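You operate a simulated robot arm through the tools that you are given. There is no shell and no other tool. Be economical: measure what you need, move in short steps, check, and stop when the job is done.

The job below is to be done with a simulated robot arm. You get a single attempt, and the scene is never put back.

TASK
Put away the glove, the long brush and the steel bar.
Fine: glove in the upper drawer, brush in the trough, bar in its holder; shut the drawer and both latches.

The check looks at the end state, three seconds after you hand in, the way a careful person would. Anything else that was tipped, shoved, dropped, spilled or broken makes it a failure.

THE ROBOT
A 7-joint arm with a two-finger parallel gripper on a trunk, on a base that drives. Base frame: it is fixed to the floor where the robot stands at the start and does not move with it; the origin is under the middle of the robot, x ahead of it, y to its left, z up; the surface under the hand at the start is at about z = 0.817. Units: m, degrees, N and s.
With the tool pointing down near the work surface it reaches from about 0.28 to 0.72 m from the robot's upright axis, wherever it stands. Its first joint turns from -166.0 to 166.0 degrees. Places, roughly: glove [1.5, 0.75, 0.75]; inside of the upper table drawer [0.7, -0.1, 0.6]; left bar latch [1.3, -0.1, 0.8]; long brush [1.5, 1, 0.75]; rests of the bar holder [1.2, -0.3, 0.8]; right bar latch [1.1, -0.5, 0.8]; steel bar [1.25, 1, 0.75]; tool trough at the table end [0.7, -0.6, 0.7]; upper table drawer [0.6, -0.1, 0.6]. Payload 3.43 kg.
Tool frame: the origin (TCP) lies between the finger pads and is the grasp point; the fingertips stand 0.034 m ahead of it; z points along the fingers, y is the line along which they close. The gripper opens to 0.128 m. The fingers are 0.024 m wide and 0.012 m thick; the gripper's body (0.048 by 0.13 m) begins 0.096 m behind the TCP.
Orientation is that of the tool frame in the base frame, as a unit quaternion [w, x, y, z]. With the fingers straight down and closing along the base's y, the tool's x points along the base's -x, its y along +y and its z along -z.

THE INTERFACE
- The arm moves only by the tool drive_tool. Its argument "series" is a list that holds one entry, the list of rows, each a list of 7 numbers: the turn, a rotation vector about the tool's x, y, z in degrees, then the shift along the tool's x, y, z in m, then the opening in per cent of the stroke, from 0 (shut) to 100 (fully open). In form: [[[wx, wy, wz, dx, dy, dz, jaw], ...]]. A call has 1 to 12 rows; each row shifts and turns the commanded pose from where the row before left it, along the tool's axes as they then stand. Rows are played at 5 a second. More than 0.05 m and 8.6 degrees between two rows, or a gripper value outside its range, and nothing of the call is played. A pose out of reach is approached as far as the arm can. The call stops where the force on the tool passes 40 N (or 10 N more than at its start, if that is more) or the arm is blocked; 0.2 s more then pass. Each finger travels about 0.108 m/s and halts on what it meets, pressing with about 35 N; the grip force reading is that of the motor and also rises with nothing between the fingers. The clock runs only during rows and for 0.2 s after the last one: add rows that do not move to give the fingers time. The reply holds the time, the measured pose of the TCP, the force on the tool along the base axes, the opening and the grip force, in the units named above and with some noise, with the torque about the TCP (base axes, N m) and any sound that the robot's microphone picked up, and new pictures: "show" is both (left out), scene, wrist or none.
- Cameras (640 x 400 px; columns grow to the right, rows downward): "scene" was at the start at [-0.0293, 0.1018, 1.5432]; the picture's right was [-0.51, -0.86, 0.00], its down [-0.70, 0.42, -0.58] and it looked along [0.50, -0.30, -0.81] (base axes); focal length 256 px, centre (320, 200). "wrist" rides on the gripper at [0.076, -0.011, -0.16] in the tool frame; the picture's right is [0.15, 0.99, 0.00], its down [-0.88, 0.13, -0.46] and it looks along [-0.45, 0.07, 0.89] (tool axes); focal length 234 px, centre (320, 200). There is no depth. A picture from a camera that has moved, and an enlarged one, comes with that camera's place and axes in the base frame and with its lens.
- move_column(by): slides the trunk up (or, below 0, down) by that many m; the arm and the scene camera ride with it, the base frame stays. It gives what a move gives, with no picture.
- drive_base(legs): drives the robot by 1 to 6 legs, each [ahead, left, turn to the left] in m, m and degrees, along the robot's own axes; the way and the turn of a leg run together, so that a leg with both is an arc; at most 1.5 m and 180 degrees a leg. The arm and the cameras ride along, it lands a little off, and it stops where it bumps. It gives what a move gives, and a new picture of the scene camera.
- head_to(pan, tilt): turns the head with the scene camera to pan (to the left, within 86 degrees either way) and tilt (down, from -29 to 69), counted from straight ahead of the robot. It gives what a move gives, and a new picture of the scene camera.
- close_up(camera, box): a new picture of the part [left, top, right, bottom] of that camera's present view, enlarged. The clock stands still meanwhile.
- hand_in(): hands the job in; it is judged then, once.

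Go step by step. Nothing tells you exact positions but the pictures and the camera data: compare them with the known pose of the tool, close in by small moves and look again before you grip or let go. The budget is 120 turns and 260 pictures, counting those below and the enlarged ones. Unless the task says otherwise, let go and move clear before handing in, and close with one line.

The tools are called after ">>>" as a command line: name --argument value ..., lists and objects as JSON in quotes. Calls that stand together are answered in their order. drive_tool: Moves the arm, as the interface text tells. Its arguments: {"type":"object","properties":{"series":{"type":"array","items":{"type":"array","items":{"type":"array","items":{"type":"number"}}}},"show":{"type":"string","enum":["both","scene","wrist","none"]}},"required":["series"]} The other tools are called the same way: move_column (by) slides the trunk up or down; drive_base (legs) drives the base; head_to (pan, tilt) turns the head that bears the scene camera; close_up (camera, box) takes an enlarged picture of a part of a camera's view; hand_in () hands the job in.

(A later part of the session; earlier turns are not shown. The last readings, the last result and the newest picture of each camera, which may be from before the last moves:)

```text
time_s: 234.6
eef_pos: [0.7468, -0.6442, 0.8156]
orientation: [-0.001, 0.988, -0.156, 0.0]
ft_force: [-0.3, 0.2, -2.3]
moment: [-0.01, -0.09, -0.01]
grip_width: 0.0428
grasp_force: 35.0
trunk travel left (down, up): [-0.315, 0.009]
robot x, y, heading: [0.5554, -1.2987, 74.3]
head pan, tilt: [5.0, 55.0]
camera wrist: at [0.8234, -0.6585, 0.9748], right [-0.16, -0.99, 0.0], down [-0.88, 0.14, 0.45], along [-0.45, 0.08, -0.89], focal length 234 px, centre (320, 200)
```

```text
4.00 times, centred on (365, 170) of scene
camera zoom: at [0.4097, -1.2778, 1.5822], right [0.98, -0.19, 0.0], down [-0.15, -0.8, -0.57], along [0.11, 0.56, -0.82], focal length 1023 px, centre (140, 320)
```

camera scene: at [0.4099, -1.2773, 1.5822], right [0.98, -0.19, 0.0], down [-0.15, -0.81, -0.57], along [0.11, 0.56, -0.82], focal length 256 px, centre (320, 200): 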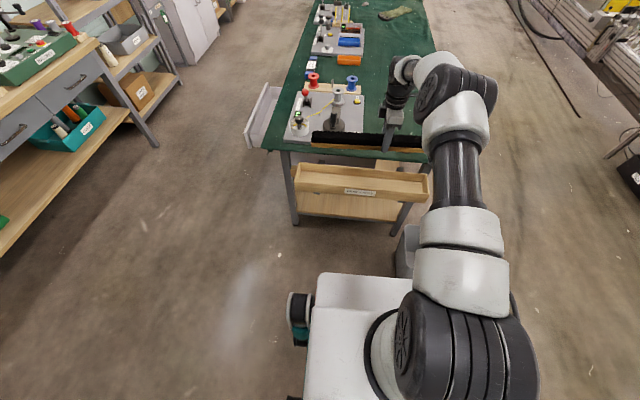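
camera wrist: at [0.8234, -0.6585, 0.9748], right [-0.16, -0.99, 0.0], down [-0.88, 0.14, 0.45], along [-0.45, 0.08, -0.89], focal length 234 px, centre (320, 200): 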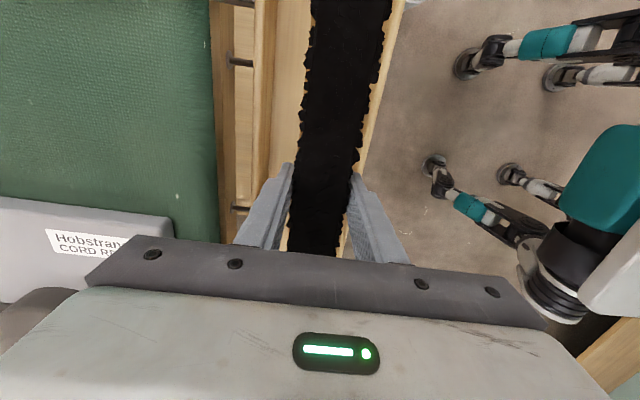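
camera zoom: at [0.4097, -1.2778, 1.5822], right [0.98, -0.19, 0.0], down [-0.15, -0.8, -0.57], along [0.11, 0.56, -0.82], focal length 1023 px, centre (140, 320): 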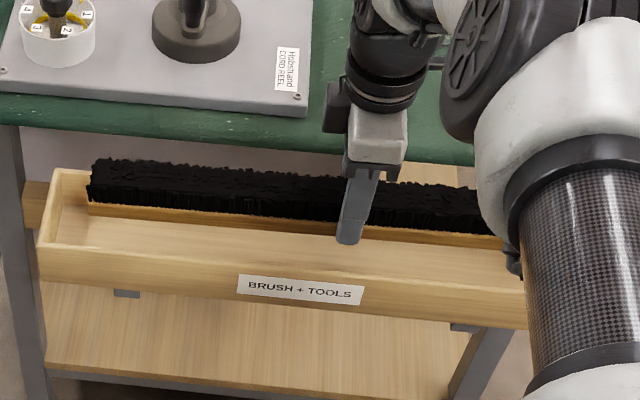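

Brush is centred over the trough. Lower it in.

>>> drive_tool --series '[[[0, 0, 0, 0, -0.002, 0.02, 0], [0, 0, 0, 0, 0, 0.02, 0], [0, 0, 0, 0, 0, 0.01, 0], [0, 0, 0, 0, 0, 0.005, 0], [0, 0, 0, 0, 0, 0.004, 0], [0, 0, 0, 0, 0, 0.004, 0]]]' --show "wrist"

>>> close_up --camera "scene" --box '[285, 120, 445, 220]'

```text
time_s: 236.0
eef_pos: [0.7473, -0.6438, 0.7526]
orientation: [-0.001, 0.988, -0.154, 0.0]
ft_force: [0.7, -0.5, -3.8]
moment: [-0.01, -0.12, -0.02]
grip_width: 0.0427
grasp_force: 34.7
trunk travel left (down, up): [-0.315, 0.009]
robot x, y, heading: [0.5556, -1.3008, 74.1]
head pan, tilt: [5.0, 55.0]
camera wrist: at [0.8236, -0.6565, 0.9124], right [-0.16, -0.99, 0.0], down [-0.88, 0.14, 0.45], along [-0.45, 0.08, -0.89], focal length 234 px, centre (320, 200)
```

wrist: 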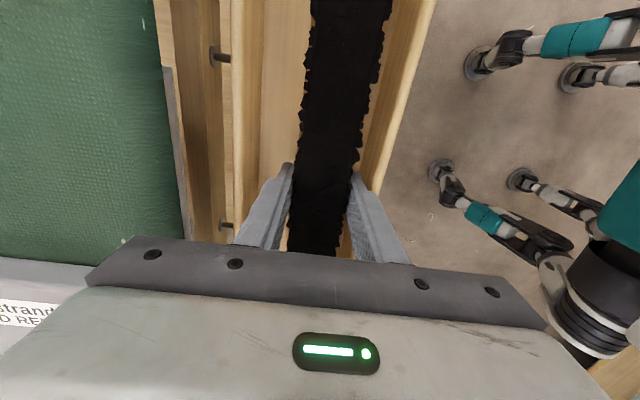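

```text
4.00 times, centred on (365, 170) of scene
camera zoom: at [0.4097, -1.2779, 1.5822], right [0.98, -0.19, 0.0], down [-0.15, -0.8, -0.57], along [0.11, 0.56, -0.82], focal length 1023 px, centre (140, 320)
```

zoom: 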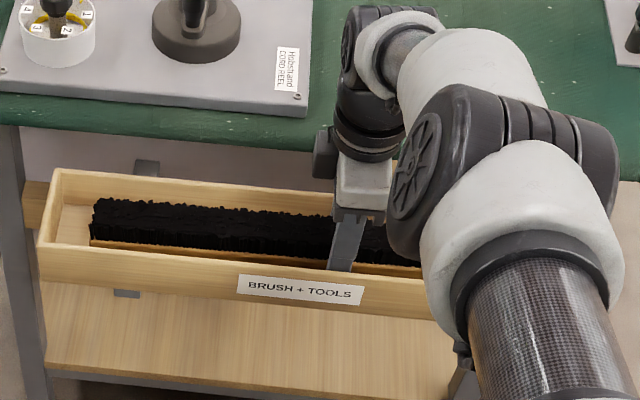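

>>> drive_tool --series '[[[0, 0, 0, 0, 0, 0.004, 0], [0, 0, 0, 0, 0, 0.004, 0], [0, 0, 0, 0, 0, 0.004, 0], [0, 0, 0, 0, 0, 0.004, 0]]]' --show "none"

>>> close_up --camera "scene" --box '[285, 130, 405, 210]'

```text
time_s: 237.0
eef_pos: [0.7481, -0.6436, 0.7374]
orientation: [-0.001, 0.988, -0.156, 0.0]
ft_force: [0.4, -0.1, -3.6]
moment: [-0.01, -0.1, -0.01]
grip_width: 0.0427
grasp_force: 35.0
trunk travel left (down, up): [-0.315, 0.009]
robot x, y, heading: [0.5582, -1.2974, 74.2]
head pan, tilt: [5.0, 55.0]
```

```text
5.00 times, centred on (345, 170) of scene
camera zoom: at [0.4097, -1.2778, 1.5822], right [0.98, -0.19, 0.0], down [-0.15, -0.8, -0.57], along [0.11, 0.56, -0.82], focal length 1279 px, centre (195, 350)
```

zoom: 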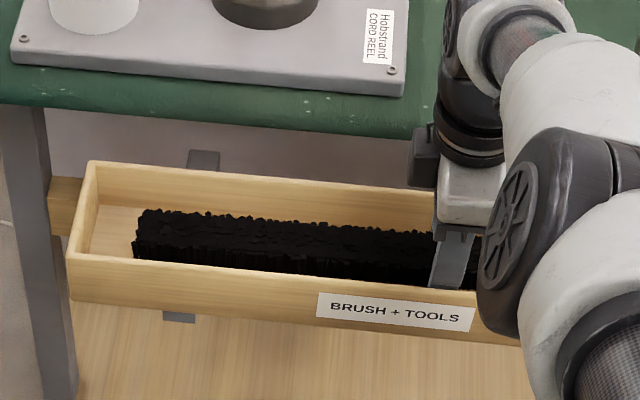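

>>> drive_tool --series '[[[0, 0, 0, 0, 0, 0.003, 0], [0, 0, 0, 0, 0, 0.003, 0], [0, 0, 0, 0, 0, 0.003, 0], [0, 0, 0, 0, 0, 0.003, 0], [0, 0, 0, 0, 0, 0, 0]]]' --show "wrist"

```text
time_s: 238.2
eef_pos: [0.748, -0.6446, 0.732]
orientation: [-0.006, 0.988, -0.155, 0.002]
ft_force: [-0.5, 12.1, 30.2]
moment: [-0.81, 0.55, -0.25]
grip_width: 0.0427
grasp_force: 35.0
out of reach, approached as far as the arm can: row 4
trunk travel left (down, up): [-0.315, 0.009]
robot x, y, heading: [0.5594, -1.2994, 74.4]
head pan, tilt: [5.0, 55.0]
camera wrist: at [0.823, -0.659, 0.8918], right [-0.16, -0.99, -0.01], down [-0.88, 0.14, 0.45], along [-0.45, 0.09, -0.89], focal length 234 px, centre (320, 200)
```

wrist: 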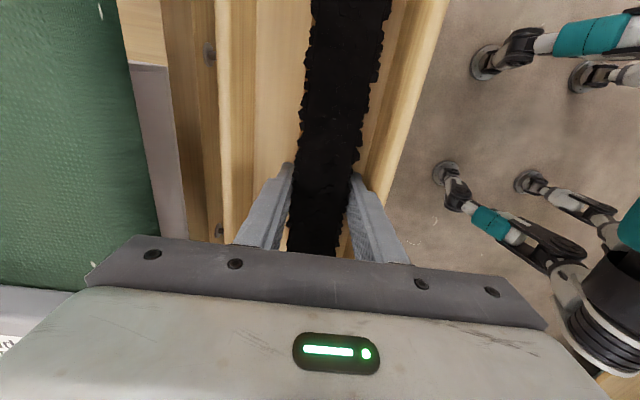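

Bottomed out. Open a little and rise.

>>> drive_tool --series '[[[0, 0, 0, 0, 0, -0.003, 36], [0, 0, 0, 0, 0, -0.001, 42], [0, 0, 0, 0, 0, 0, 42], [0, 0, 0, 0, 0, -0.02, 42], [0, 0, 0, 0, 0, -0.03, 42], [0, 0, 0, 0, 0, -0.04, 42], [0, 0, 0, 0, 0, -0.04, 42], [0, 0, 0, 0, 0, -0.04, 42], [0, 0, 0, 0, 0, -0.04, 42]]]' --show "wrist"

>>> close_up --camera "scene" --box '[285, 120, 445, 220]'

```text
time_s: 239.1
eef_pos: [0.7488, -0.6429, 0.7328]
orientation: [-0.006, 0.988, -0.155, 0.001]
ft_force: [3.6, 14.7, -6.3]
moment: [0.04, -0.08, -0.21]
grip_width: 0.0449
grasp_force: 0.0
out of reach, approached as far as the arm can: row 4
trunk travel left (down, up): [-0.315, 0.009]
robot x, y, heading: [0.5569, -1.298, 74.0]
head pan, tilt: [5.0, 55.0]
stopped in row 4: the force on the tool passed its limit at 44 N (the readings are from after the stop); the commanded pose is now the measured one
camera wrist: at [0.8241, -0.658, 0.894], right [-0.16, -0.99, -0.01], down [-0.88, 0.14, 0.45], along [-0.45, 0.08, -0.89], focal length 234 px, centre (320, 200)
```

wrist: 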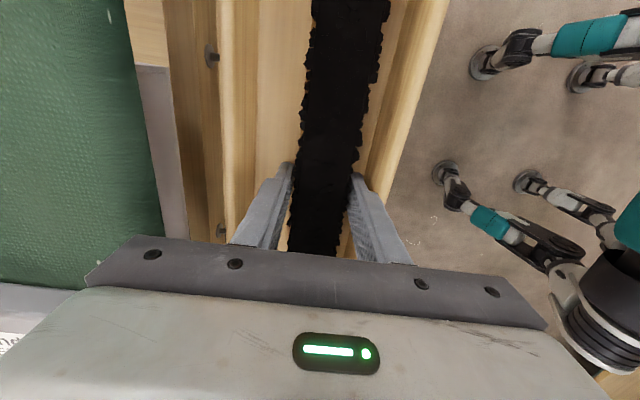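

```text
4.00 times, centred on (365, 170) of scene
camera zoom: at [0.41, -1.277, 1.5821], right [0.98, -0.19, 0.0], down [-0.15, -0.8, -0.57], along [0.11, 0.56, -0.82], focal length 1023 px, centre (140, 320)
```

zoom: 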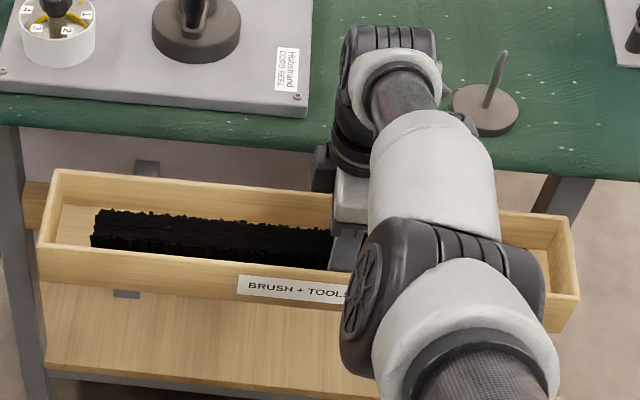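

The force limit tripped (finger likely against the near wall). Move up gently with the current opening, slightly away from the near wall.

>>> drive_tool --series '[[[0, 0, 0, 0, -0.002, -0.003, 36], [0, 0, 0, 0, -0.002, -0.005, 37], [0, 0, 0, 0, 0, -0.008, 38]]]' --show "wrist"

>>> close_up --camera "scene" --box '[285, 120, 445, 220]'

```text
time_s: 239.9
eef_pos: [0.7492, -0.6423, 0.7497]
orientation: [-0.001, 0.988, -0.155, 0.0]
ft_force: [0.4, 0.4, -0.5]
moment: [-0.01, -0.03, -0.03]
grip_width: 0.0488
grasp_force: 0.1
trunk travel left (down, up): [-0.315, 0.009]
robot x, y, heading: [0.5554, -1.298, 74.2]
head pan, tilt: [5.0, 55.0]
camera wrist: at [0.8251, -0.6543, 0.9088], right [-0.16, -0.99, 0.0], down [-0.88, 0.14, 0.45], along [-0.45, 0.08, -0.89], focal length 234 px, centre (320, 200)
```

wrist: 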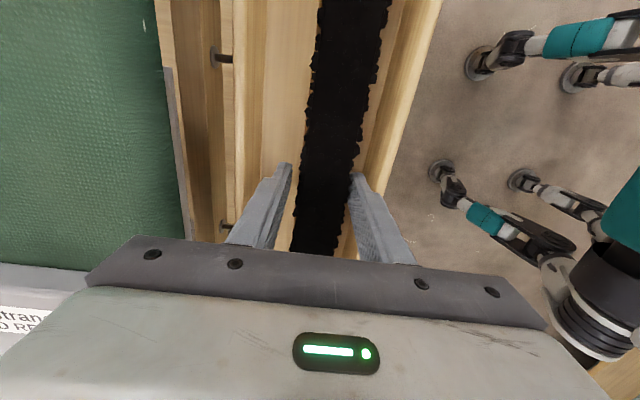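

```text
4.00 times, centred on (365, 170) of scene
camera zoom: at [0.4096, -1.2781, 1.5823], right [0.98, -0.19, 0.0], down [-0.15, -0.8, -0.57], along [0.11, 0.56, -0.82], focal length 1023 px, centre (140, 320)
```

zoom: 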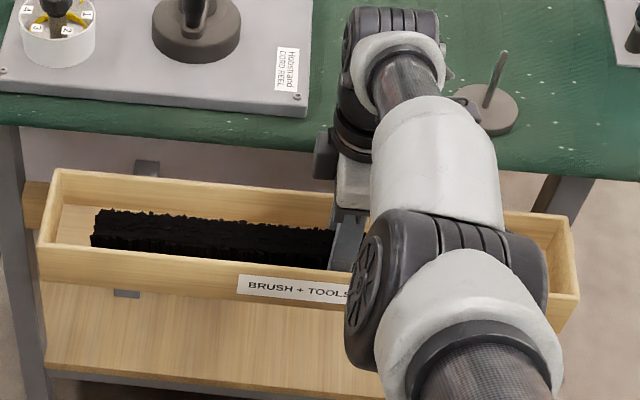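

Free now; continue rising.

>>> drive_tool --series '[[[0, 0, 0, 0, 0, -0.015, 38], [0, 0, 0, 0, 0, -0.02, 38], [0, 0, 0, 0, 0, -0.03, 40], [0, 0, 0, 0, 0, -0.04, 45], [0, 0, 0, 0, 0, -0.04, 60], [0, 0, 0, 0, 0, -0.04, 60], [0, 0, 0, 0, 0, 0, 60]]]' --show "wrist"

>>> close_up --camera "scene" --box '[285, 120, 445, 220]'

```text
time_s: 241.5
eef_pos: [0.7603, -0.6019, 0.9251]
orientation: [-0.001, 0.988, -0.154, 0.0]
ft_force: [0.0, 0.6, -0.9]
moment: [0.04, -0.01, -0.01]
grip_width: 0.0766
grasp_force: 0.1
out of reach, approached as far as the arm can: row 1, 2, 3, 4, 5, 6
trunk travel left (down, up): [-0.315, 0.009]
robot x, y, heading: [0.5624, -1.2962, 74.4]
head pan, tilt: [5.0, 55.0]
camera wrist: at [0.8364, -0.6142, 1.085], right [-0.16, -0.99, 0.0], down [-0.88, 0.15, 0.45], along [-0.45, 0.07, -0.89], focal length 234 px, centre (320, 200)
```

wrist: 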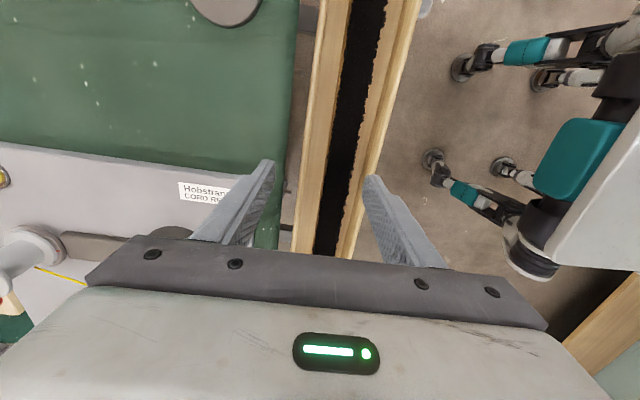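

```text
4.00 times, centred on (365, 170) of scene
camera zoom: at [0.4096, -1.2781, 1.5822], right [0.98, -0.19, 0.0], down [-0.15, -0.8, -0.57], along [0.11, 0.56, -0.82], focal length 1023 px, centre (140, 320)
```

zoom: 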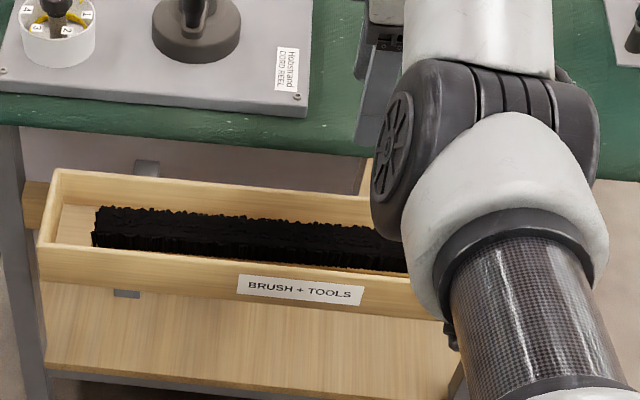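

Brush is in the trough. The arm is stretched in an odd posture; draw the tool back toward me.

>>> drive_tool --series '[[[0, 0, 0, 0, 0.03, 0, 60], [0, 0, 0, 0, 0.03, 0, 60], [0, 0, 0, 0, 0.03, -0.01, 60], [0, 0, 0, 0, 0.03, -0.01, 60], [0, 0, 0, 0, 0.03, -0.01, 60], [0, 0, 0, 0, 0.03, 0, 60]]]' --show "scene"

>>> close_up --camera "scene" --box '[285, 120, 445, 220]'

```text
time_s: 242.9
eef_pos: [0.7584, -0.5994, 0.9353]
orientation: [-0.001, 0.988, -0.155, 0.001]
ft_force: [-0.1, 0.1, 0.1]
moment: [0.0, -0.03, -0.01]
grip_width: 0.0769
grasp_force: 0.0
out of reach, approached as far as the arm can: row 1, 2, 3, 4, 5, 6
trunk travel left (down, up): [-0.315, 0.009]
robot x, y, heading: [0.5603, -1.2982, 74.4]
head pan, tilt: [5.0, 55.0]
camera scene: at [0.4097, -1.278, 1.5822], right [0.98, -0.19, 0.0], down [-0.15, -0.8, -0.57], along [0.11, 0.56, -0.82], focal length 256 px, centre (320, 200)
```

scene: 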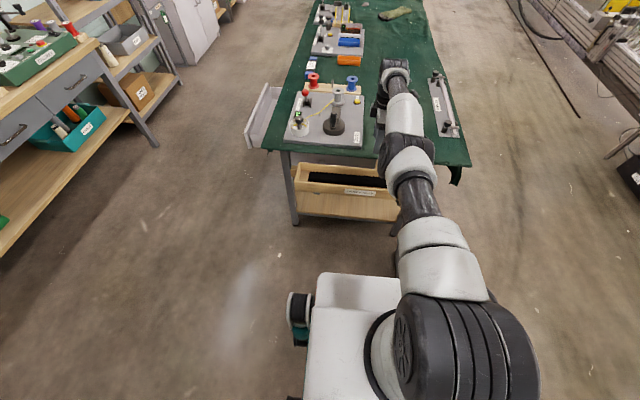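

```text
4.00 times, centred on (365, 170) of scene
camera zoom: at [0.4097, -1.278, 1.5822], right [0.98, -0.19, 0.0], down [-0.15, -0.8, -0.57], along [0.11, 0.56, -0.82], focal length 1023 px, centre (140, 320)
```

zoom: 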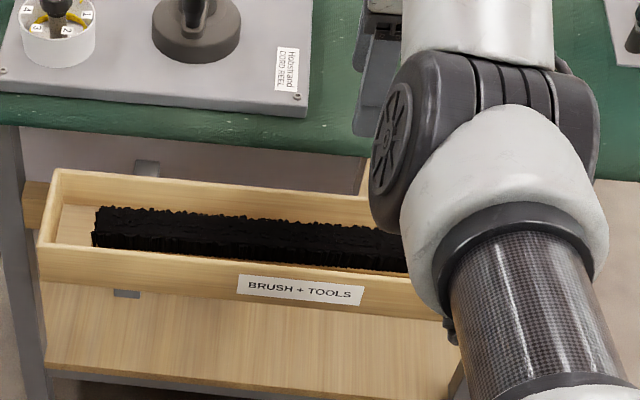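

The arm reports a joint limit in this posture. Everything is above the rim, so I back the base away from the table before straightening the arm out.

>>> drive_base --legs '[[-0.3, 0, 0]]'

>>> drive_tool --series '[[[0, 0, 0, 0, 0, -0.01, 60], [0, 0, 0, 0, 0, 0, 60]]]' --show "none"

>>> close_up --camera "scene" --box '[285, 80, 445, 180]'

```text
time_s: 244.9
eef_pos: [0.6785, -0.8847, 0.9364]
orientation: [-0.001, 0.988, -0.156, 0.0]
ft_force: [-0.2, 1.4, -0.2]
moment: [0.01, -0.04, 0.02]
grip_width: 0.077
grasp_force: 0.1
trunk travel left (down, up): [-0.315, 0.009]
robot x, y, heading: [0.4747, -1.5834, 74.1]
head pan, tilt: [5.0, 55.0]
camera scene: at [0.3288, -1.5626, 1.5822], right [0.98, -0.19, 0.0], down [-0.15, -0.8, -0.57], along [0.11, 0.56, -0.82], focal length 256 px, centre (320, 200)
```

scene: 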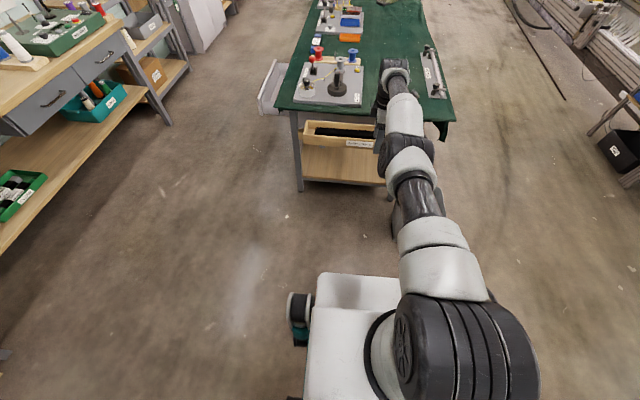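

```text
time_s: 245.6
eef_pos: [0.6781, -0.8832, 0.9455]
orientation: [-0.001, 0.988, -0.155, 0.0]
ft_force: [0.6, 0.3, 0.4]
moment: [0.02, 0.0, 0.04]
grip_width: 0.0767
grasp_force: 0.0
trunk travel left (down, up): [-0.315, 0.009]
robot x, y, heading: [0.4774, -1.5853, 74.1]
head pan, tilt: [5.0, 55.0]
```

```text
4.00 times, centred on (365, 130) of scene
camera zoom: at [0.3289, -1.5624, 1.5822], right [0.98, -0.19, 0.0], down [-0.15, -0.8, -0.57], along [0.11, 0.56, -0.82], focal length 1023 px, centre (140, 480)
```

zoom: 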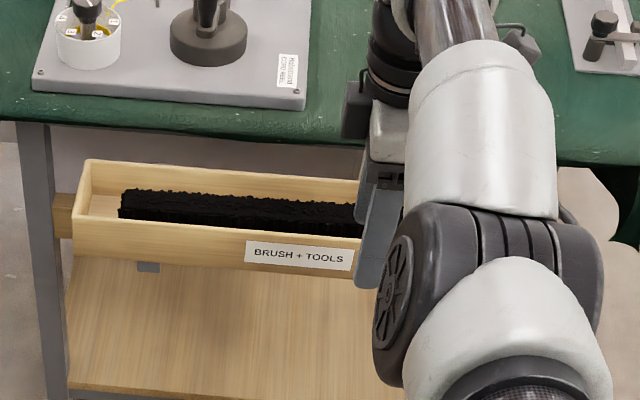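

>>> drive_tool --series '[[[0, 0, 8, 0, 0, 0, 60], [0, 0, 8, 0, 0, 0, 60], [0, 0, 8, 0, 0, 0, 60], [0, 0, 8, 0, 0, 0, 60], [0, 0, 8, 0, 0, 0, 60], [0, 0, 8, 0, 0, 0, 60], [0, 0, 8, 0, 0, 0, 60], [0, 0, 8, 0, 0, 0, 60], [0, 0, 8, 0, 0, 0, 60], [0, 0, 8, 0, 0, 0, 60], [0, 0, 8, 0, 0, 0, 60], [0, 0, 0, 0, 0, 0, 60]]]' --show "none"

>>> drive_tool --series '[[[0, 0, 0, 0.03, 0, 0, 60], [0, 0, 0, 0.03, 0, 0, 60], [0, 0, 0, 0.03, 0, 0, 60], [0, 0, 0, 0.03, 0, 0, 60], [0, 0, 0, 0.03, 0, 0, 60], [0, 0, 0, 0.03, 0, 0, 60]]]' --show "scene"

```text
time_s: 248.2
eef_pos: [0.6779, -0.8832, 0.9455]
orientation: [0.001, -0.602, 0.798, -0.001]
ft_force: [-0.4, 0.9, 0.2]
moment: [0.01, -0.02, -0.05]
grip_width: 0.0766
grasp_force: 0.0
trunk travel left (down, up): [-0.315, 0.009]
robot x, y, heading: [0.4746, -1.584, 74.0]
head pan, tilt: [5.0, 55.0]
```

```text
time_s: 249.6
eef_pos: [0.6777, -0.884, 0.945]
orientation: [0.0, -0.602, 0.798, 0.0]
ft_force: [-0.7, 0.3, -0.4]
moment: [-0.02, 0.01, 0.01]
grip_width: 0.0767
grasp_force: 0.1
out of reach, approached as far as the arm can: row 1, 2, 3, 4, 5, 6
trunk travel left (down, up): [-0.315, 0.009]
robot x, y, heading: [0.4745, -1.584, 74.2]
head pan, tilt: [5.0, 55.0]
camera scene: at [0.3289, -1.5624, 1.5822], right [0.98, -0.19, 0.0], down [-0.15, -0.8, -0.57], along [0.11, 0.56, -0.82], focal length 256 px, centre (320, 200)
```

scene: 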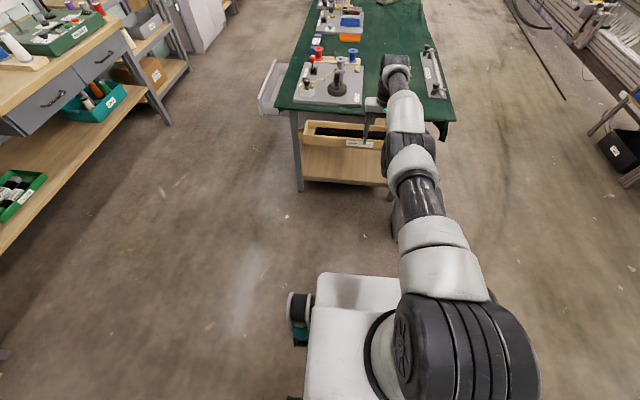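

The arm is straight (singular). Pitch the tool slightly to bend the elbow, retract, then pitch back.

>>> drive_tool --series '[[[0, -8, 0, 0, 0, 0, 60], [0, -8, 0, 0, 0, 0, 60], [0, -8, 0, 0, 0, 0, 60], [0, 0, 0, 0.03, 0, -0.01, 60], [0, 0, 0, 0.03, 0, -0.01, 60], [0, 0, 0, 0.03, 0, -0.01, 60], [0, 0, 0, 0.03, 0, -0.01, 60], [0, 0, 0, 0.03, 0, -0.01, 60]]]' --show "scene"

```text
time_s: 251.3
eef_pos: [0.704, -0.791, 0.9102]
orientation: [0.167, -0.59, 0.78, 0.125]
ft_force: [0.0, 0.7, -0.3]
moment: [-0.02, 0.02, 0.0]
grip_width: 0.0768
grasp_force: 0.0
out of reach, approached as far as the arm can: row 1, 2, 3, 4, 5, 6, 7, 8
trunk travel left (down, up): [-0.315, 0.009]
robot x, y, heading: [0.4752, -1.5857, 74.1]
head pan, tilt: [5.0, 55.0]
camera scene: at [0.3289, -1.5624, 1.5822], right [0.98, -0.19, 0.0], down [-0.15, -0.8, -0.57], along [0.11, 0.56, -0.82], focal length 256 px, centre (320, 200)
```

scene: 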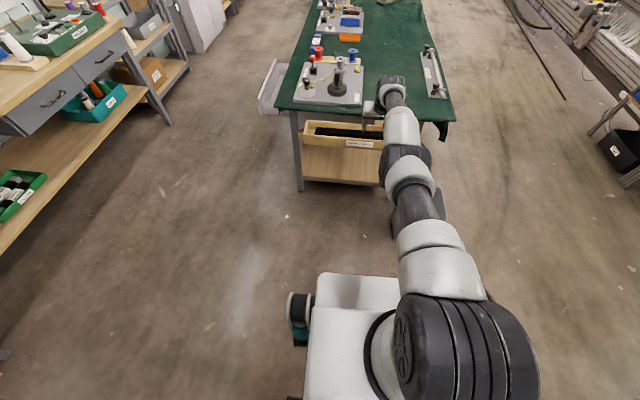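

>>> drive_base --legs '[[-0.2, 0, 0]]'

>>> drive_tool --series '[[[0, 0, 0, 0, 0, 0.02, 60], [0, 0, 0, 0, 0, 0.02, 60], [0, 0, 0, 0, 0, 0.02, 60], [0, 0, 0, 0, 0, 0.02, 60], [0, 0, 0, 0.02, 0, 0, 60], [0, 0, 0, 0.02, 0, 0, 60], [0, 0, 0, 0.02, 0, 0, 60]]]' --show "scene"

```text
time_s: 252.8
eef_pos: [0.6699, -0.9184, 0.9142]
orientation: [0.17, -0.589, 0.78, 0.127]
ft_force: [-0.1, 0.4, -0.6]
moment: [0.04, -0.02, 0.04]
grip_width: 0.0767
grasp_force: 0.1
trunk travel left (down, up): [-0.315, 0.009]
robot x, y, heading: [0.4424, -1.7123, 74.1]
head pan, tilt: [5.0, 55.0]
stopped in leg 1: the robot was blocked; the commanded pose is now the measured one
camera scene: at [0.2928, -1.69, 1.5822], right [0.98, -0.19, 0.0], down [-0.15, -0.8, -0.57], along [0.11, 0.56, -0.82], focal length 256 px, centre (320, 200)
```

scene: 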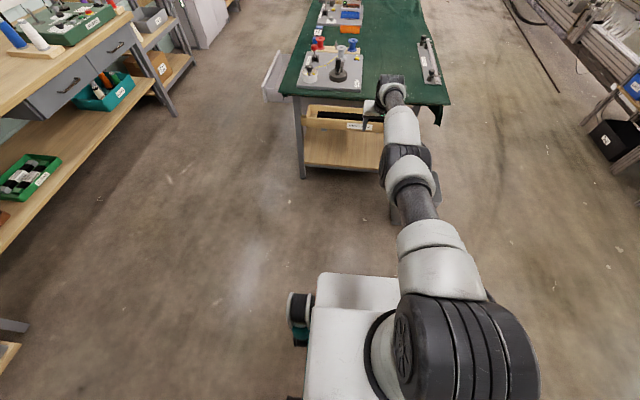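

```text
time_s: 254.4
eef_pos: [0.6632, -0.9379, 0.8173]
orientation: [0.167, -0.59, 0.78, 0.126]
ft_force: [0.0, -0.1, 0.5]
moment: [0.02, 0.01, 0.03]
grip_width: 0.0767
grasp_force: 0.0
out of reach, approached as far as the arm can: row 1, 2, 3, 4, 5, 6, 7
trunk travel left (down, up): [-0.315, 0.009]
robot x, y, heading: [0.4424, -1.7107, 74.3]
head pan, tilt: [5.0, 55.0]
camera scene: at [0.293, -1.689, 1.5822], right [0.98, -0.19, 0.0], down [-0.15, -0.8, -0.57], along [0.11, 0.56, -0.82], focal length 256 px, centre (320, 200)
```

scene: 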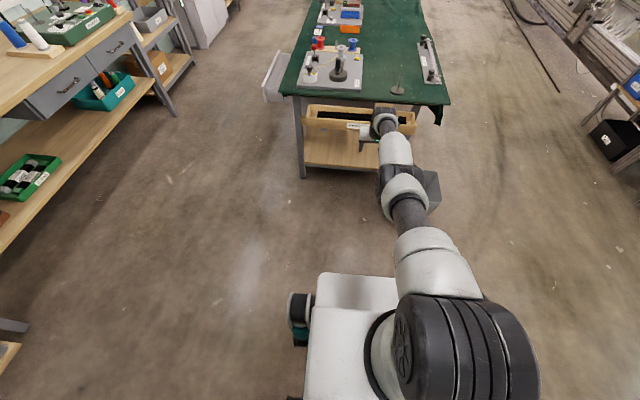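

Still straight. I'll restore vertical, then move tangentially (up) past shoulder height so the elbow must bend.

>>> drive_tool --series '[[[0, 8, 0, 0.04, 0, 0, 60], [0, 8, 0, 0.04, 0, 0, 60], [0, 8, 0, 0.04, 0, 0, 60], [0, 0, 0, 0, 0, 0, 60]]]' --show "none"

>>> drive_tool --series '[[[0, 0, 0, 0, 0, -0.02, 60], [0, 0, 0, 0, 0, -0.02, 60], [0, 0, 0, 0, 0, -0.02, 60]]]' --show "none"

```text
time_s: 255.4
eef_pos: [0.6326, -1.0404, 0.7827]
orientation: [0.001, -0.602, 0.798, 0.0]
ft_force: [0.0, -0.2, 0.1]
moment: [-0.01, 0.02, 0.01]
grip_width: 0.0768
grasp_force: 0.0
out of reach, approached as far as the arm can: row 2, 3
trunk travel left (down, up): [-0.315, 0.009]
robot x, y, heading: [0.4392, -1.7117, 74.0]
head pan, tilt: [5.0, 55.0]
```

```text
time_s: 256.2
eef_pos: [0.6376, -1.0261, 0.8396]
orientation: [0.001, -0.602, 0.798, 0.0]
ft_force: [-0.8, 0.5, -0.1]
moment: [-0.01, 0.03, 0.0]
grip_width: 0.0767
grasp_force: 0.0
out of reach, approached as far as the arm can: row 1, 2, 3
trunk travel left (down, up): [-0.315, 0.009]
robot x, y, heading: [0.4442, -1.711, 74.0]
head pan, tilt: [5.0, 55.0]
```

>>> drive_tool --series '[[[0, 0, 0, 0.008, 0, 0.03, 60], [0, 0, 0, 0.01, 0, 0.03, 60], [0, 0, 0, 0.012, 0, 0.03, 60], [0, 0, 0, 0.014, 0, 0.03, 60], [0, 0, 0, 0.018, 0, 0.03, 60], [0, 0, 0, 0.02, 0, 0.02, 60]]]' --show "scene"

```text
time_s: 257.6
eef_pos: [0.6187, -1.0879, 0.6664]
orientation: [0.001, -0.603, 0.798, 0.0]
ft_force: [0.5, -0.4, -0.6]
moment: [0.03, 0.01, -0.02]
grip_width: 0.0769
grasp_force: 0.1
out of reach, approached as far as the arm can: row 4, 5, 6
trunk travel left (down, up): [-0.315, 0.009]
robot x, y, heading: [0.4423, -1.711, 74.0]
head pan, tilt: [5.0, 55.0]
camera scene: at [0.2928, -1.6891, 1.5822], right [0.98, -0.19, 0.0], down [-0.15, -0.8, -0.57], along [0.11, 0.56, -0.82], focal length 256 px, centre (320, 200)
```

scene: 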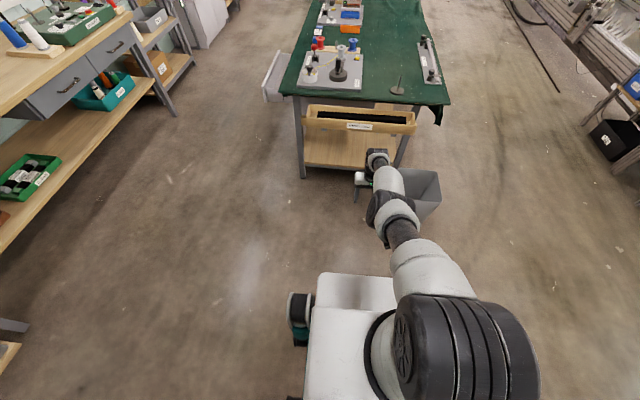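

>>> drive_tool --series '[[[0, 0, 0, 0.002, -0.035, 0, 60], [0, 0, 0, 0.004, -0.035, 0, 60], [0, 0, 0, 0.006, -0.035, 0, 60], [0, 0, 0, 0.008, -0.035, 0, 60], [0, 0, 0, 0.01, -0.035, 0, 60], [0, 0, 0, 0.012, -0.035, 0, 60], [0, 0, 0, 0.02, 0, 0, 60], [0, 0, 0, 0.02, 0, 0, 60]]]' --show "none"

>>> drive_tool --series '[[[0, 0, 0, 0.002, 0.045, 0, 60], [0, 0, 0, 0.002, 0.045, 0, 60], [0, 0, 0, 0.002, 0.045, 0, 60], [0, 0, 0, 0.002, 0.045, 0, 60], [0, 0, 0, 0.004, 0.045, 0, 60], [0, 0, 0, 0.006, 0.045, 0, 60], [0, 0, 0, 0.01, 0.045, 0, 60], [0, 0, 0, 0.014, 0.045, 0, 60], [0, 0, 0, 0.02, 0, 0, 60], [0, 0, 0, 0.02, 0, 0, 60]]]' --show "scene"

```text
time_s: 259.4
eef_pos: [0.8141, -1.1901, 0.6547]
orientation: [-0.001, -0.604, 0.797, 0.002]
ft_force: [-0.3, -0.2, 0.4]
moment: [0.02, 0.0, 0.03]
grip_width: 0.0772
grasp_force: 0.1
out of reach, approached as far as the arm can: row 1, 3, 7, 8
trunk travel left (down, up): [-0.315, 0.009]
robot x, y, heading: [0.4373, -1.7118, 74.2]
head pan, tilt: [5.0, 55.0]
```

```text
time_s: 261.6
eef_pos: [0.4803, -1.0697, 0.6545]
orientation: [0.002, -0.603, 0.798, 0.001]
ft_force: [0.5, -0.2, 0.3]
moment: [-0.02, 0.01, 0.02]
grip_width: 0.0769
grasp_force: 0.0
out of reach, approached as far as the arm can: row 1, 2, 3, 4, 5, 6, 7, 8, 9, 10
trunk travel left (down, up): [-0.315, 0.009]
robot x, y, heading: [0.4392, -1.7144, 74.3]
head pan, tilt: [5.0, 55.0]
camera scene: at [0.2931, -1.6891, 1.5822], right [0.98, -0.19, 0.0], down [-0.15, -0.8, -0.57], along [0.11, 0.56, -0.82], focal length 256 px, centre (320, 200)
```

scene: 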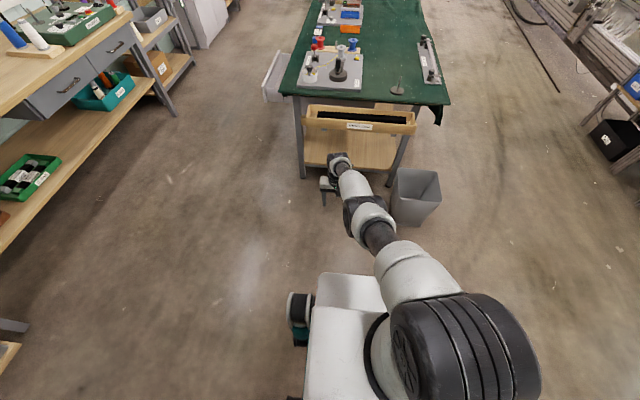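

Still on the reach limit. I'll sweep the arm up a long way along that limit to let the elbow flex.

>>> drive_tool --series '[[[0, 0, 0, -0.0215, 0.0046, -0.04, 60], [0, 0, 0, -0.018, 0.004, -0.044, 60], [0, 0, 0, -0.0145, 0.003, -0.045, 60], [0, 0, 0, -0.0115, 0.0025, -0.045, 60], [0, 0, 0, -0.0085, 0.002, -0.045, 60], [0, 0, 0, -0.0055, 0.001, -0.045, 60], [0, 0, 0, -0.0025, 0, -0.045, 60], [0, 0, 0, 0, 0, -0.045, 60], [0, 0, 0, 0.0025, 0, -0.045, 60], [0, 0, 0, 0.006, -0.001, -0.045, 60], [0, 0, 0, 0.01, -0.002, -0.045, 60], [0, 0, 0, 0.014, -0.003, -0.045, 60]]]' --show "scene"

```text
time_s: 264.2
eef_pos: [0.4818, -1.0074, 1.1907]
orientation: [0.002, -0.603, 0.798, 0.001]
ft_force: [0.2, 0.4, -0.4]
moment: [0.01, 0.03, 0.01]
grip_width: 0.0768
grasp_force: 0.1
out of reach, approached as far as the arm can: row 5, 7, 10, 12
trunk travel left (down, up): [-0.315, 0.009]
robot x, y, heading: [0.4403, -1.709, 74.2]
head pan, tilt: [5.0, 55.0]
camera scene: at [0.293, -1.6894, 1.5822], right [0.98, -0.19, 0.0], down [-0.15, -0.8, -0.57], along [0.11, 0.56, -0.82], focal length 256 px, centre (320, 200)
```

scene: 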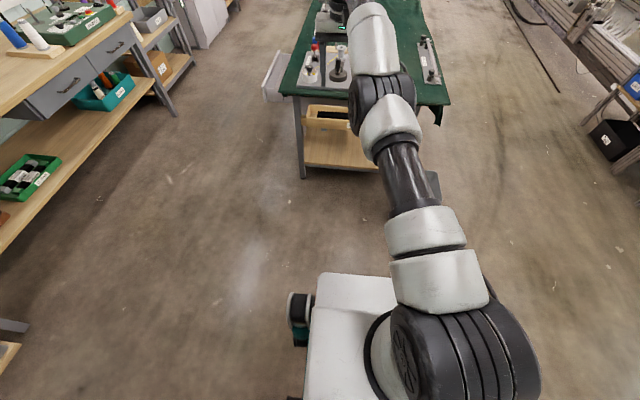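

>>> drive_tool --series '[[[0, 0, 0, 0.012, -0.002, -0.02, 60], [0, 0, 0, 0.014, -0.003, -0.02, 60], [0, 0, 0, 0.016, -0.003, -0.02, 60], [0, 0, 0, 0.018, -0.003, -0.02, 60], [0, 0, 0, 0.02, -0.004, -0.01, 60], [0, 0, 0, 0.02, -0.004, 0, 60], [0, 0, 0, 0.02, -0.004, 0, 60], [0, 0, 0, 0.02, -0.004, 0, 60]]]' --show "none"

```text
time_s: 266.0
eef_pos: [0.4755, -1.0481, 1.3046]
orientation: [0.002, -0.602, 0.798, 0.0]
ft_force: [0.2, -0.1, -0.5]
moment: [0.01, -0.02, -0.02]
grip_width: 0.0768
grasp_force: 0.0
out of reach, approached as far as the arm can: row 1, 2, 3, 4, 5, 6, 7, 8
trunk travel left (down, up): [-0.315, 0.009]
robot x, y, heading: [0.439, -1.7121, 73.9]
head pan, tilt: [5.0, 55.0]
```

I'll try the opposite: a long downward sweep along a path slightly inside the reach limit.

>>> drive_tool --series '[[[0, 0, 0, -0.0153, 0.0033, 0.0417, 60], [0, 0, 0, -0.0125, 0.0027, 0.0424, 60], [0, 0, 0, -0.0094, 0.002, 0.0432, 60], [0, 0, 0, -0.0068, 0.0015, 0.0436, 60], [0, 0, 0, -0.0032, 0.0007, 0.0439, 60], [0, 0, 0, -0.0006, 0, 0.0439, 60], [0, 0, 0, 0.0029, -0.0006, 0.0436, 60], [0, 0, 0, 0.0066, -0.0014, 0.043, 60], [0, 0, 0, 0.01, -0.0022, 0.0422, 60], [0, 0, 0, 0.0134, -0.003, 0.0408, 60]]]' --show "none"

```text
time_s: 268.2
eef_pos: [0.4814, -0.9907, 0.8755]
orientation: [0.002, -0.603, 0.798, 0.0]
ft_force: [-0.4, -0.2, 0.7]
moment: [-0.02, 0.03, 0.0]
grip_width: 0.077
grasp_force: 0.0
out of reach, approached as far as the arm can: row 2, 4, 6, 7, 8, 9, 10
trunk travel left (down, up): [-0.315, 0.009]
robot x, y, heading: [0.4409, -1.7125, 74.2]
head pan, tilt: [5.0, 55.0]
```

>>> drive_tool --series '[[[8, 0, 0, 0, 0, 0, 60], [8, 0, 0, 0, 0, 0, 60], [8, 0, 0, 0, 0, 0, 60], [8, 0, 0, 0, 0, 0, 60], [8, 0, 0, 0, 0, 0, 60], [0, 0, 0, 0.02, 0, 0, 60], [0, 0, 0, 0.02, 0, 0, 60], [0, 0, 0, 0.02, 0, 0, 60], [0, 0, 0, 0.02, 0, 0, 60]]]' --show "scene"

```text
time_s: 270.2
eef_pos: [0.4472, -1.0659, 0.8736]
orientation: [0.208, -0.565, 0.75, -0.272]
ft_force: [-0.2, 0.4, 0.7]
moment: [0.01, 0.02, 0.01]
grip_width: 0.0769
grasp_force: 0.0
out of reach, approached as far as the arm can: row 1, 2, 3, 4, 5, 6, 7, 8, 9
trunk travel left (down, up): [-0.315, 0.009]
robot x, y, heading: [0.4387, -1.7104, 73.8]
head pan, tilt: [5.0, 55.0]
camera scene: at [0.293, -1.6891, 1.5822], right [0.98, -0.19, 0.0], down [-0.15, -0.8, -0.57], along [0.11, 0.56, -0.82], focal length 256 px, centre (320, 200)
```

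scene: 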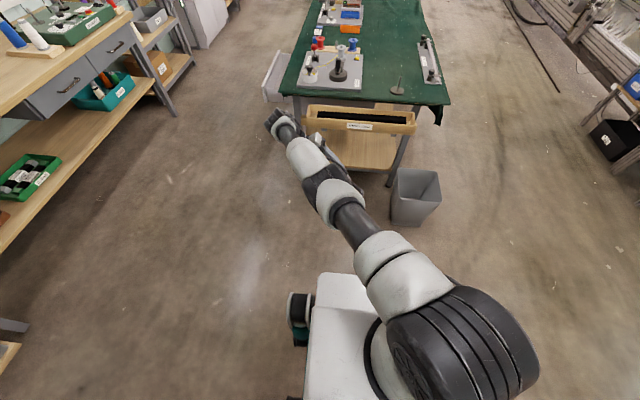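

>>> drive_tool --series '[[[-8, 0, 0, 0.01, 0, 0, 60], [-8, 0, 0, 0.01, 0, 0, 60], [-8, 0, 0, 0.01, 0, 0, 60], [-8, 0, 0, 0.01, 0, 0, 60], [-8, 0, 0, 0.01, 0, 0, 60], [0, 0, 0, 0, 0, 0, 60]]]' --show "none"

```text
time_s: 271.6
eef_pos: [0.4188, -0.9963, 0.8486]
orientation: [0.002, -0.602, 0.799, 0.001]
ft_force: [0.7, 0.4, -0.6]
moment: [0.0, 0.02, 0.0]
grip_width: 0.0768
grasp_force: 0.1
out of reach, approached as far as the arm can: row 1, 2, 3, 4, 5
trunk travel left (down, up): [-0.315, 0.009]
robot x, y, heading: [0.4415, -1.7108, 74.5]
head pan, tilt: [5.0, 55.0]
```

The elbow seems locked at its limit; after the earlier contact stop it had been free, so a firm touch on the table should reseed it. First raise the arm along its limit and drive round to the open cloth at the back.

>>> drive_tool --series '[[[0, 0, 0, -0.008, 0, -0.045, 0], [0, 0, 0, -0.005, 0, -0.045, 0], [0, 0, 0, -0.002, 0, -0.045, 0], [0, 0, 0, 0, 0, -0.02, 0]]]' --show "none"

>>> drive_base --legs '[[0.25, 0, 0], [0, -1.4, 0], [0, 0, 90]]'

```text
time_s: 272.6
eef_pos: [0.4216, -0.9805, 1.0029]
orientation: [0.002, -0.602, 0.798, 0.001]
ft_force: [0.8, -0.4, 0.4]
moment: [0.0, -0.01, -0.01]
grip_width: 0.0
grasp_force: 33.5
trunk travel left (down, up): [-0.315, 0.009]
robot x, y, heading: [0.4421, -1.7175, 74.2]
head pan, tilt: [5.0, 55.0]
```

```text
time_s: 291.6
eef_pos: [1.1298, -1.881, 1.0018]
orientation: [-0.001, 0.992, -0.129, -0.002]
ft_force: [0.7, -0.2, -0.7]
moment: [0.0, 0.01, -0.01]
grip_width: 0.0
grasp_force: 32.6
trunk travel left (down, up): [-0.315, 0.009]
robot x, y, heading: [1.8585, -1.8521, 165.4]
head pan, tilt: [5.0, 55.0]
camera scene: at [1.8381, -1.9954, 1.5822], right [0.17, 0.99, 0.0], down [0.81, -0.14, -0.57], along [-0.57, 0.1, -0.82], focal length 256 px, centre (320, 200)
```

scene: 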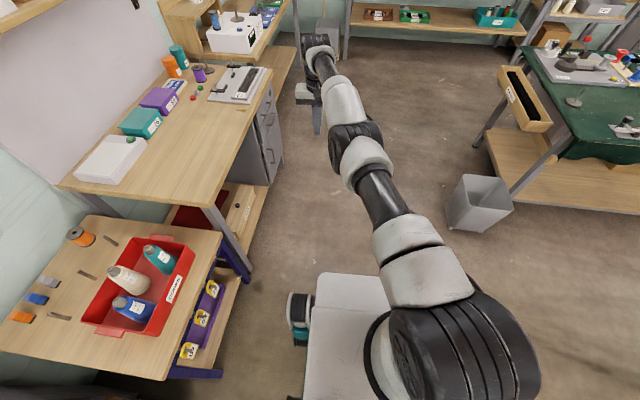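

>>> drive_base --legs '[[0, -1.2, 0], [0, -1.1, 0], [0.35, 0, 0]]'

>>> head_to --pan 10 --tilt 50

```text
time_s: 315.6
eef_pos: [1.3904, 0.4336, 1.0011]
orientation: [0.0, 0.991, -0.134, -0.001]
ft_force: [-0.3, 1.1, -0.1]
moment: [-0.01, -0.01, -0.01]
grip_width: 0.0
grasp_force: 33.2
trunk travel left (down, up): [-0.315, 0.009]
robot x, y, heading: [2.1189, 0.4564, 164.5]
head pan, tilt: [5.0, 55.0]
camera scene: at [2.0972, 0.3121, 1.5822], right [0.18, 0.98, 0.0], down [0.81, -0.15, -0.57], along [-0.56, 0.1, -0.82], focal length 256 px, centre (320, 200)
```

scene: 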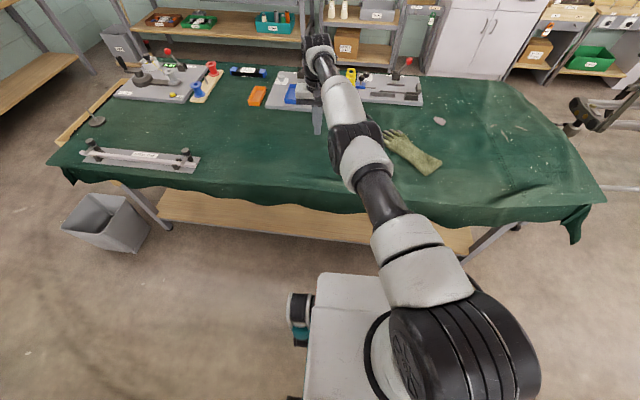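

```text
time_s: 316.3
eef_pos: [1.39, 0.4335, 1.0034]
orientation: [0.0, 0.991, -0.133, -0.002]
ft_force: [0.8, -0.1, 0.0]
moment: [-0.03, 0.02, 0.0]
grip_width: 0.0001
grasp_force: 33.5
trunk travel left (down, up): [-0.315, 0.009]
robot x, y, heading: [2.1197, 0.4564, 164.6]
head pan, tilt: [10.0, 50.0]
camera scene: at [2.0916, 0.3063, 1.5887], right [0.09, 1.0, 0.0], down [0.76, -0.07, -0.64], along [-0.64, 0.06, -0.77], focal length 256 px, centre (320, 200)
```

scene: 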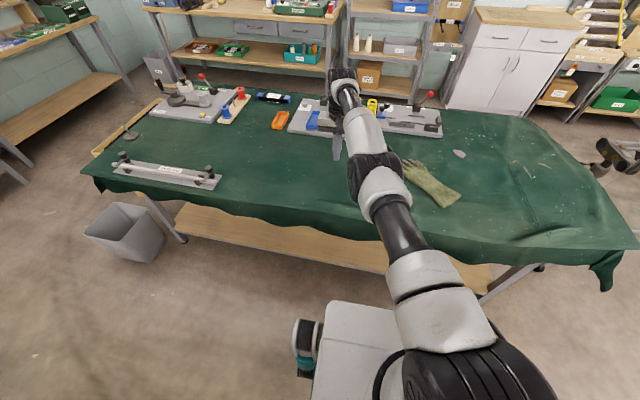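

Fingers are above open cloth. Descend along the limit and press gently on the table until the force stop.

>>> drive_tool --series '[[[0, 0, 0, 0.002, 0, 0.045, 0], [0, 0, 0, 0.005, -0.001, 0.045, 0], [0, 0, 0, 0.008, -0.002, 0.045, 0], [0, 0, 0, 0.007, -0.002, 0.025, 0], [0, 0, 0, 0.002, 0, 0.008, 0], [0, 0, 0, 0.002, 0, 0.006, 0], [0, 0, 0, 0.002, 0, 0.006, 0], [0, 0, 0, 0.002, 0, 0.006, 0], [0, 0, 0, 0.002, 0, 0.006, 0]]]' --show "none"

>>> drive_tool --series '[[[0, 0, 0, 0.004, -0.001, -0.006, 0], [0, 0, 0, 0.006, -0.001, -0.006, 0], [0, 0, 0, 0.01, -0.002, -0.006, 0], [0, 0, 0, 0.015, -0.003, 0, 0], [0, 0, 0, 0.015, -0.003, 0, 0]]]' --show "none"

```text
time_s: 317.9
eef_pos: [1.4103, 0.4327, 0.834]
orientation: [-0.001, 0.991, -0.135, -0.007]
ft_force: [14.0, 1.0, 18.3]
moment: [-0.02, -0.65, 0.01]
grip_width: 0.0001
grasp_force: 33.3
out of reach, approached as far as the arm can: row 4
trunk travel left (down, up): [-0.315, 0.009]
robot x, y, heading: [2.1209, 0.462, 164.5]
head pan, tilt: [10.0, 50.0]
stopped in row 7: the force on the tool passed its limit at 45 N (the readings are from after the stop); the commanded pose is now the measured one
```

```text
time_s: 319.1
eef_pos: [1.4068, 0.4276, 0.84]
orientation: [0.0, 0.991, -0.133, -0.007]
ft_force: [0.2, 0.9, 0.6]
moment: [-0.01, -0.02, 0.0]
grip_width: 0.0
grasp_force: 32.9
out of reach, approached as far as the arm can: row 1, 2, 3, 4, 5
trunk travel left (down, up): [-0.315, 0.009]
robot x, y, heading: [2.1212, 0.4561, 164.5]
head pan, tilt: [10.0, 50.0]
```

Not freed yet. The elbow bends sideways (to my right), so a leftward sweep slightly inside the limit should flex it. First up, then right along the limit, then left.

>>> drive_tool --series '[[[0, 0, 0, -0.007, 0.002, -0.045, 0], [0, 0, 0, -0.005, 0.001, -0.045, 0], [0, 0, 0, -0.003, 0.001, -0.045, 0], [0, 0, 0, 0, 0, -0.03, 0]]]' --show "none"

>>> drive_tool --series '[[[0, 0, 0, -0.0127, -0.0441, 0, 0], [0, 0, 0, -0.0098, -0.0449, 0, 0], [0, 0, 0, -0.0071, -0.0454, 0, 0], [0, 0, 0, -0.0041, -0.0457, 0, 0], [0, 0, 0, -0.0013, -0.046, 0, 0], [0, 0, 0, 0.0016, -0.0459, 0, 0], [0, 0, 0, 0.0045, -0.0457, 0, 0], [0, 0, 0, 0.0073, -0.0453, 0, 0], [0, 0, 0, 0.0102, -0.0448, 0, 0], [0, 0, 0, 0.013, -0.0441, 0, 0], [0, 0, 0, 0.0157, -0.0431, 0, 0], [0, 0, 0, 0.0184, -0.0421, 0, 0]]]' --show "none"

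>>> drive_tool --series '[[[0, 0, 0, -0.0179, 0.0421, 0, 0], [0, 0, 0, -0.0152, 0.0431, 0, 0], [0, 0, 0, -0.0125, 0.0441, 0, 0], [0, 0, 0, -0.0092, 0.0448, 0, 0], [0, 0, 0, -0.0063, 0.0453, 0, 0], [0, 0, 0, -0.0035, 0.0457, 0, 0], [0, 0, 0, -0.0001, 0.0459, 0, 0], [0, 0, 0, 0.0028, 0.046, 0, 0], [0, 0, 0, 0.0056, 0.0457, 0, 0], [0, 0, 0, 0.0091, 0.0454, 0, 0], [0, 0, 0, 0.0118, 0.0449, 0, 0], [0, 0, 0, 0.0147, 0.0441, 0, 0]]]' --show "none"

```text
time_s: 320.1
eef_pos: [1.3892, 0.4288, 1.0054]
orientation: [-0.002, 0.991, -0.134, -0.006]
ft_force: [1.4, -0.1, 0.5]
moment: [0.03, 0.03, -0.01]
grip_width: 0.0
grasp_force: 32.7
out of reach, approached as far as the arm can: row 3
trunk travel left (down, up): [-0.315, 0.009]
robot x, y, heading: [2.1211, 0.4565, 164.5]
head pan, tilt: [10.0, 50.0]
```

```text
time_s: 322.7
eef_pos: [1.567, 0.9362, 1.0038]
orientation: [0.0, 0.991, -0.134, -0.005]
ft_force: [0.5, -0.6, -0.9]
moment: [0.03, 0.0, -0.01]
grip_width: 0.0
grasp_force: 33.2
trunk travel left (down, up): [-0.315, 0.009]
robot x, y, heading: [2.1215, 0.4594, 164.4]
head pan, tilt: [10.0, 50.0]
```

```text
time_s: 325.3
eef_pos: [1.3885, 0.4264, 1.0055]
orientation: [-0.001, 0.991, -0.135, -0.006]
ft_force: [-0.1, -0.1, -0.5]
moment: [-0.02, 0.02, 0.0]
grip_width: 0.0
grasp_force: 33.0
out of reach, approached as far as the arm can: row 1, 5, 8, 10
trunk travel left (down, up): [-0.315, 0.009]
robot x, y, heading: [2.1183, 0.4604, 164.8]
head pan, tilt: [10.0, 50.0]
```

The rightward sweep was accepted cleanly; repeat it with a slowly shrinking radius.

>>> drive_tool --series '[[[0, 0, 0, -0.0127, -0.0441, 0, 0], [0, 0, 0, -0.0098, -0.0449, 0, 0], [0, 0, 0, -0.0069, -0.0454, 0, 0], [0, 0, 0, -0.0037, -0.0457, 0, 0], [0, 0, 0, -0.0006, -0.046, 0, 0], [0, 0, 0, 0.0026, -0.0459, 0, 0], [0, 0, 0, 0.0058, -0.0457, 0, 0], [0, 0, 0, 0.009, -0.0453, 0, 0], [0, 0, 0, 0.0125, -0.0448, 0, 0], [0, 0, 0, 0.016, -0.0441, 0, 0], [0, 0, 0, 0.02, -0.0431, 0, 0], [0, 0, 0, 0.024, -0.0421, 0, 0]]]' --show "none"

```text
time_s: 327.9
eef_pos: [1.5707, 0.9406, 1.0037]
orientation: [-0.001, 0.991, -0.134, -0.006]
ft_force: [-0.1, 0.3, 0.0]
moment: [0.01, 0.0, 0.0]
grip_width: 0.0001
grasp_force: 33.0
out of reach, approached as far as the arm can: row 1, 6, 8, 10, 11, 12
trunk travel left (down, up): [-0.315, 0.009]
robot x, y, heading: [2.1202, 0.4592, 164.6]
head pan, tilt: [10.0, 50.0]
```

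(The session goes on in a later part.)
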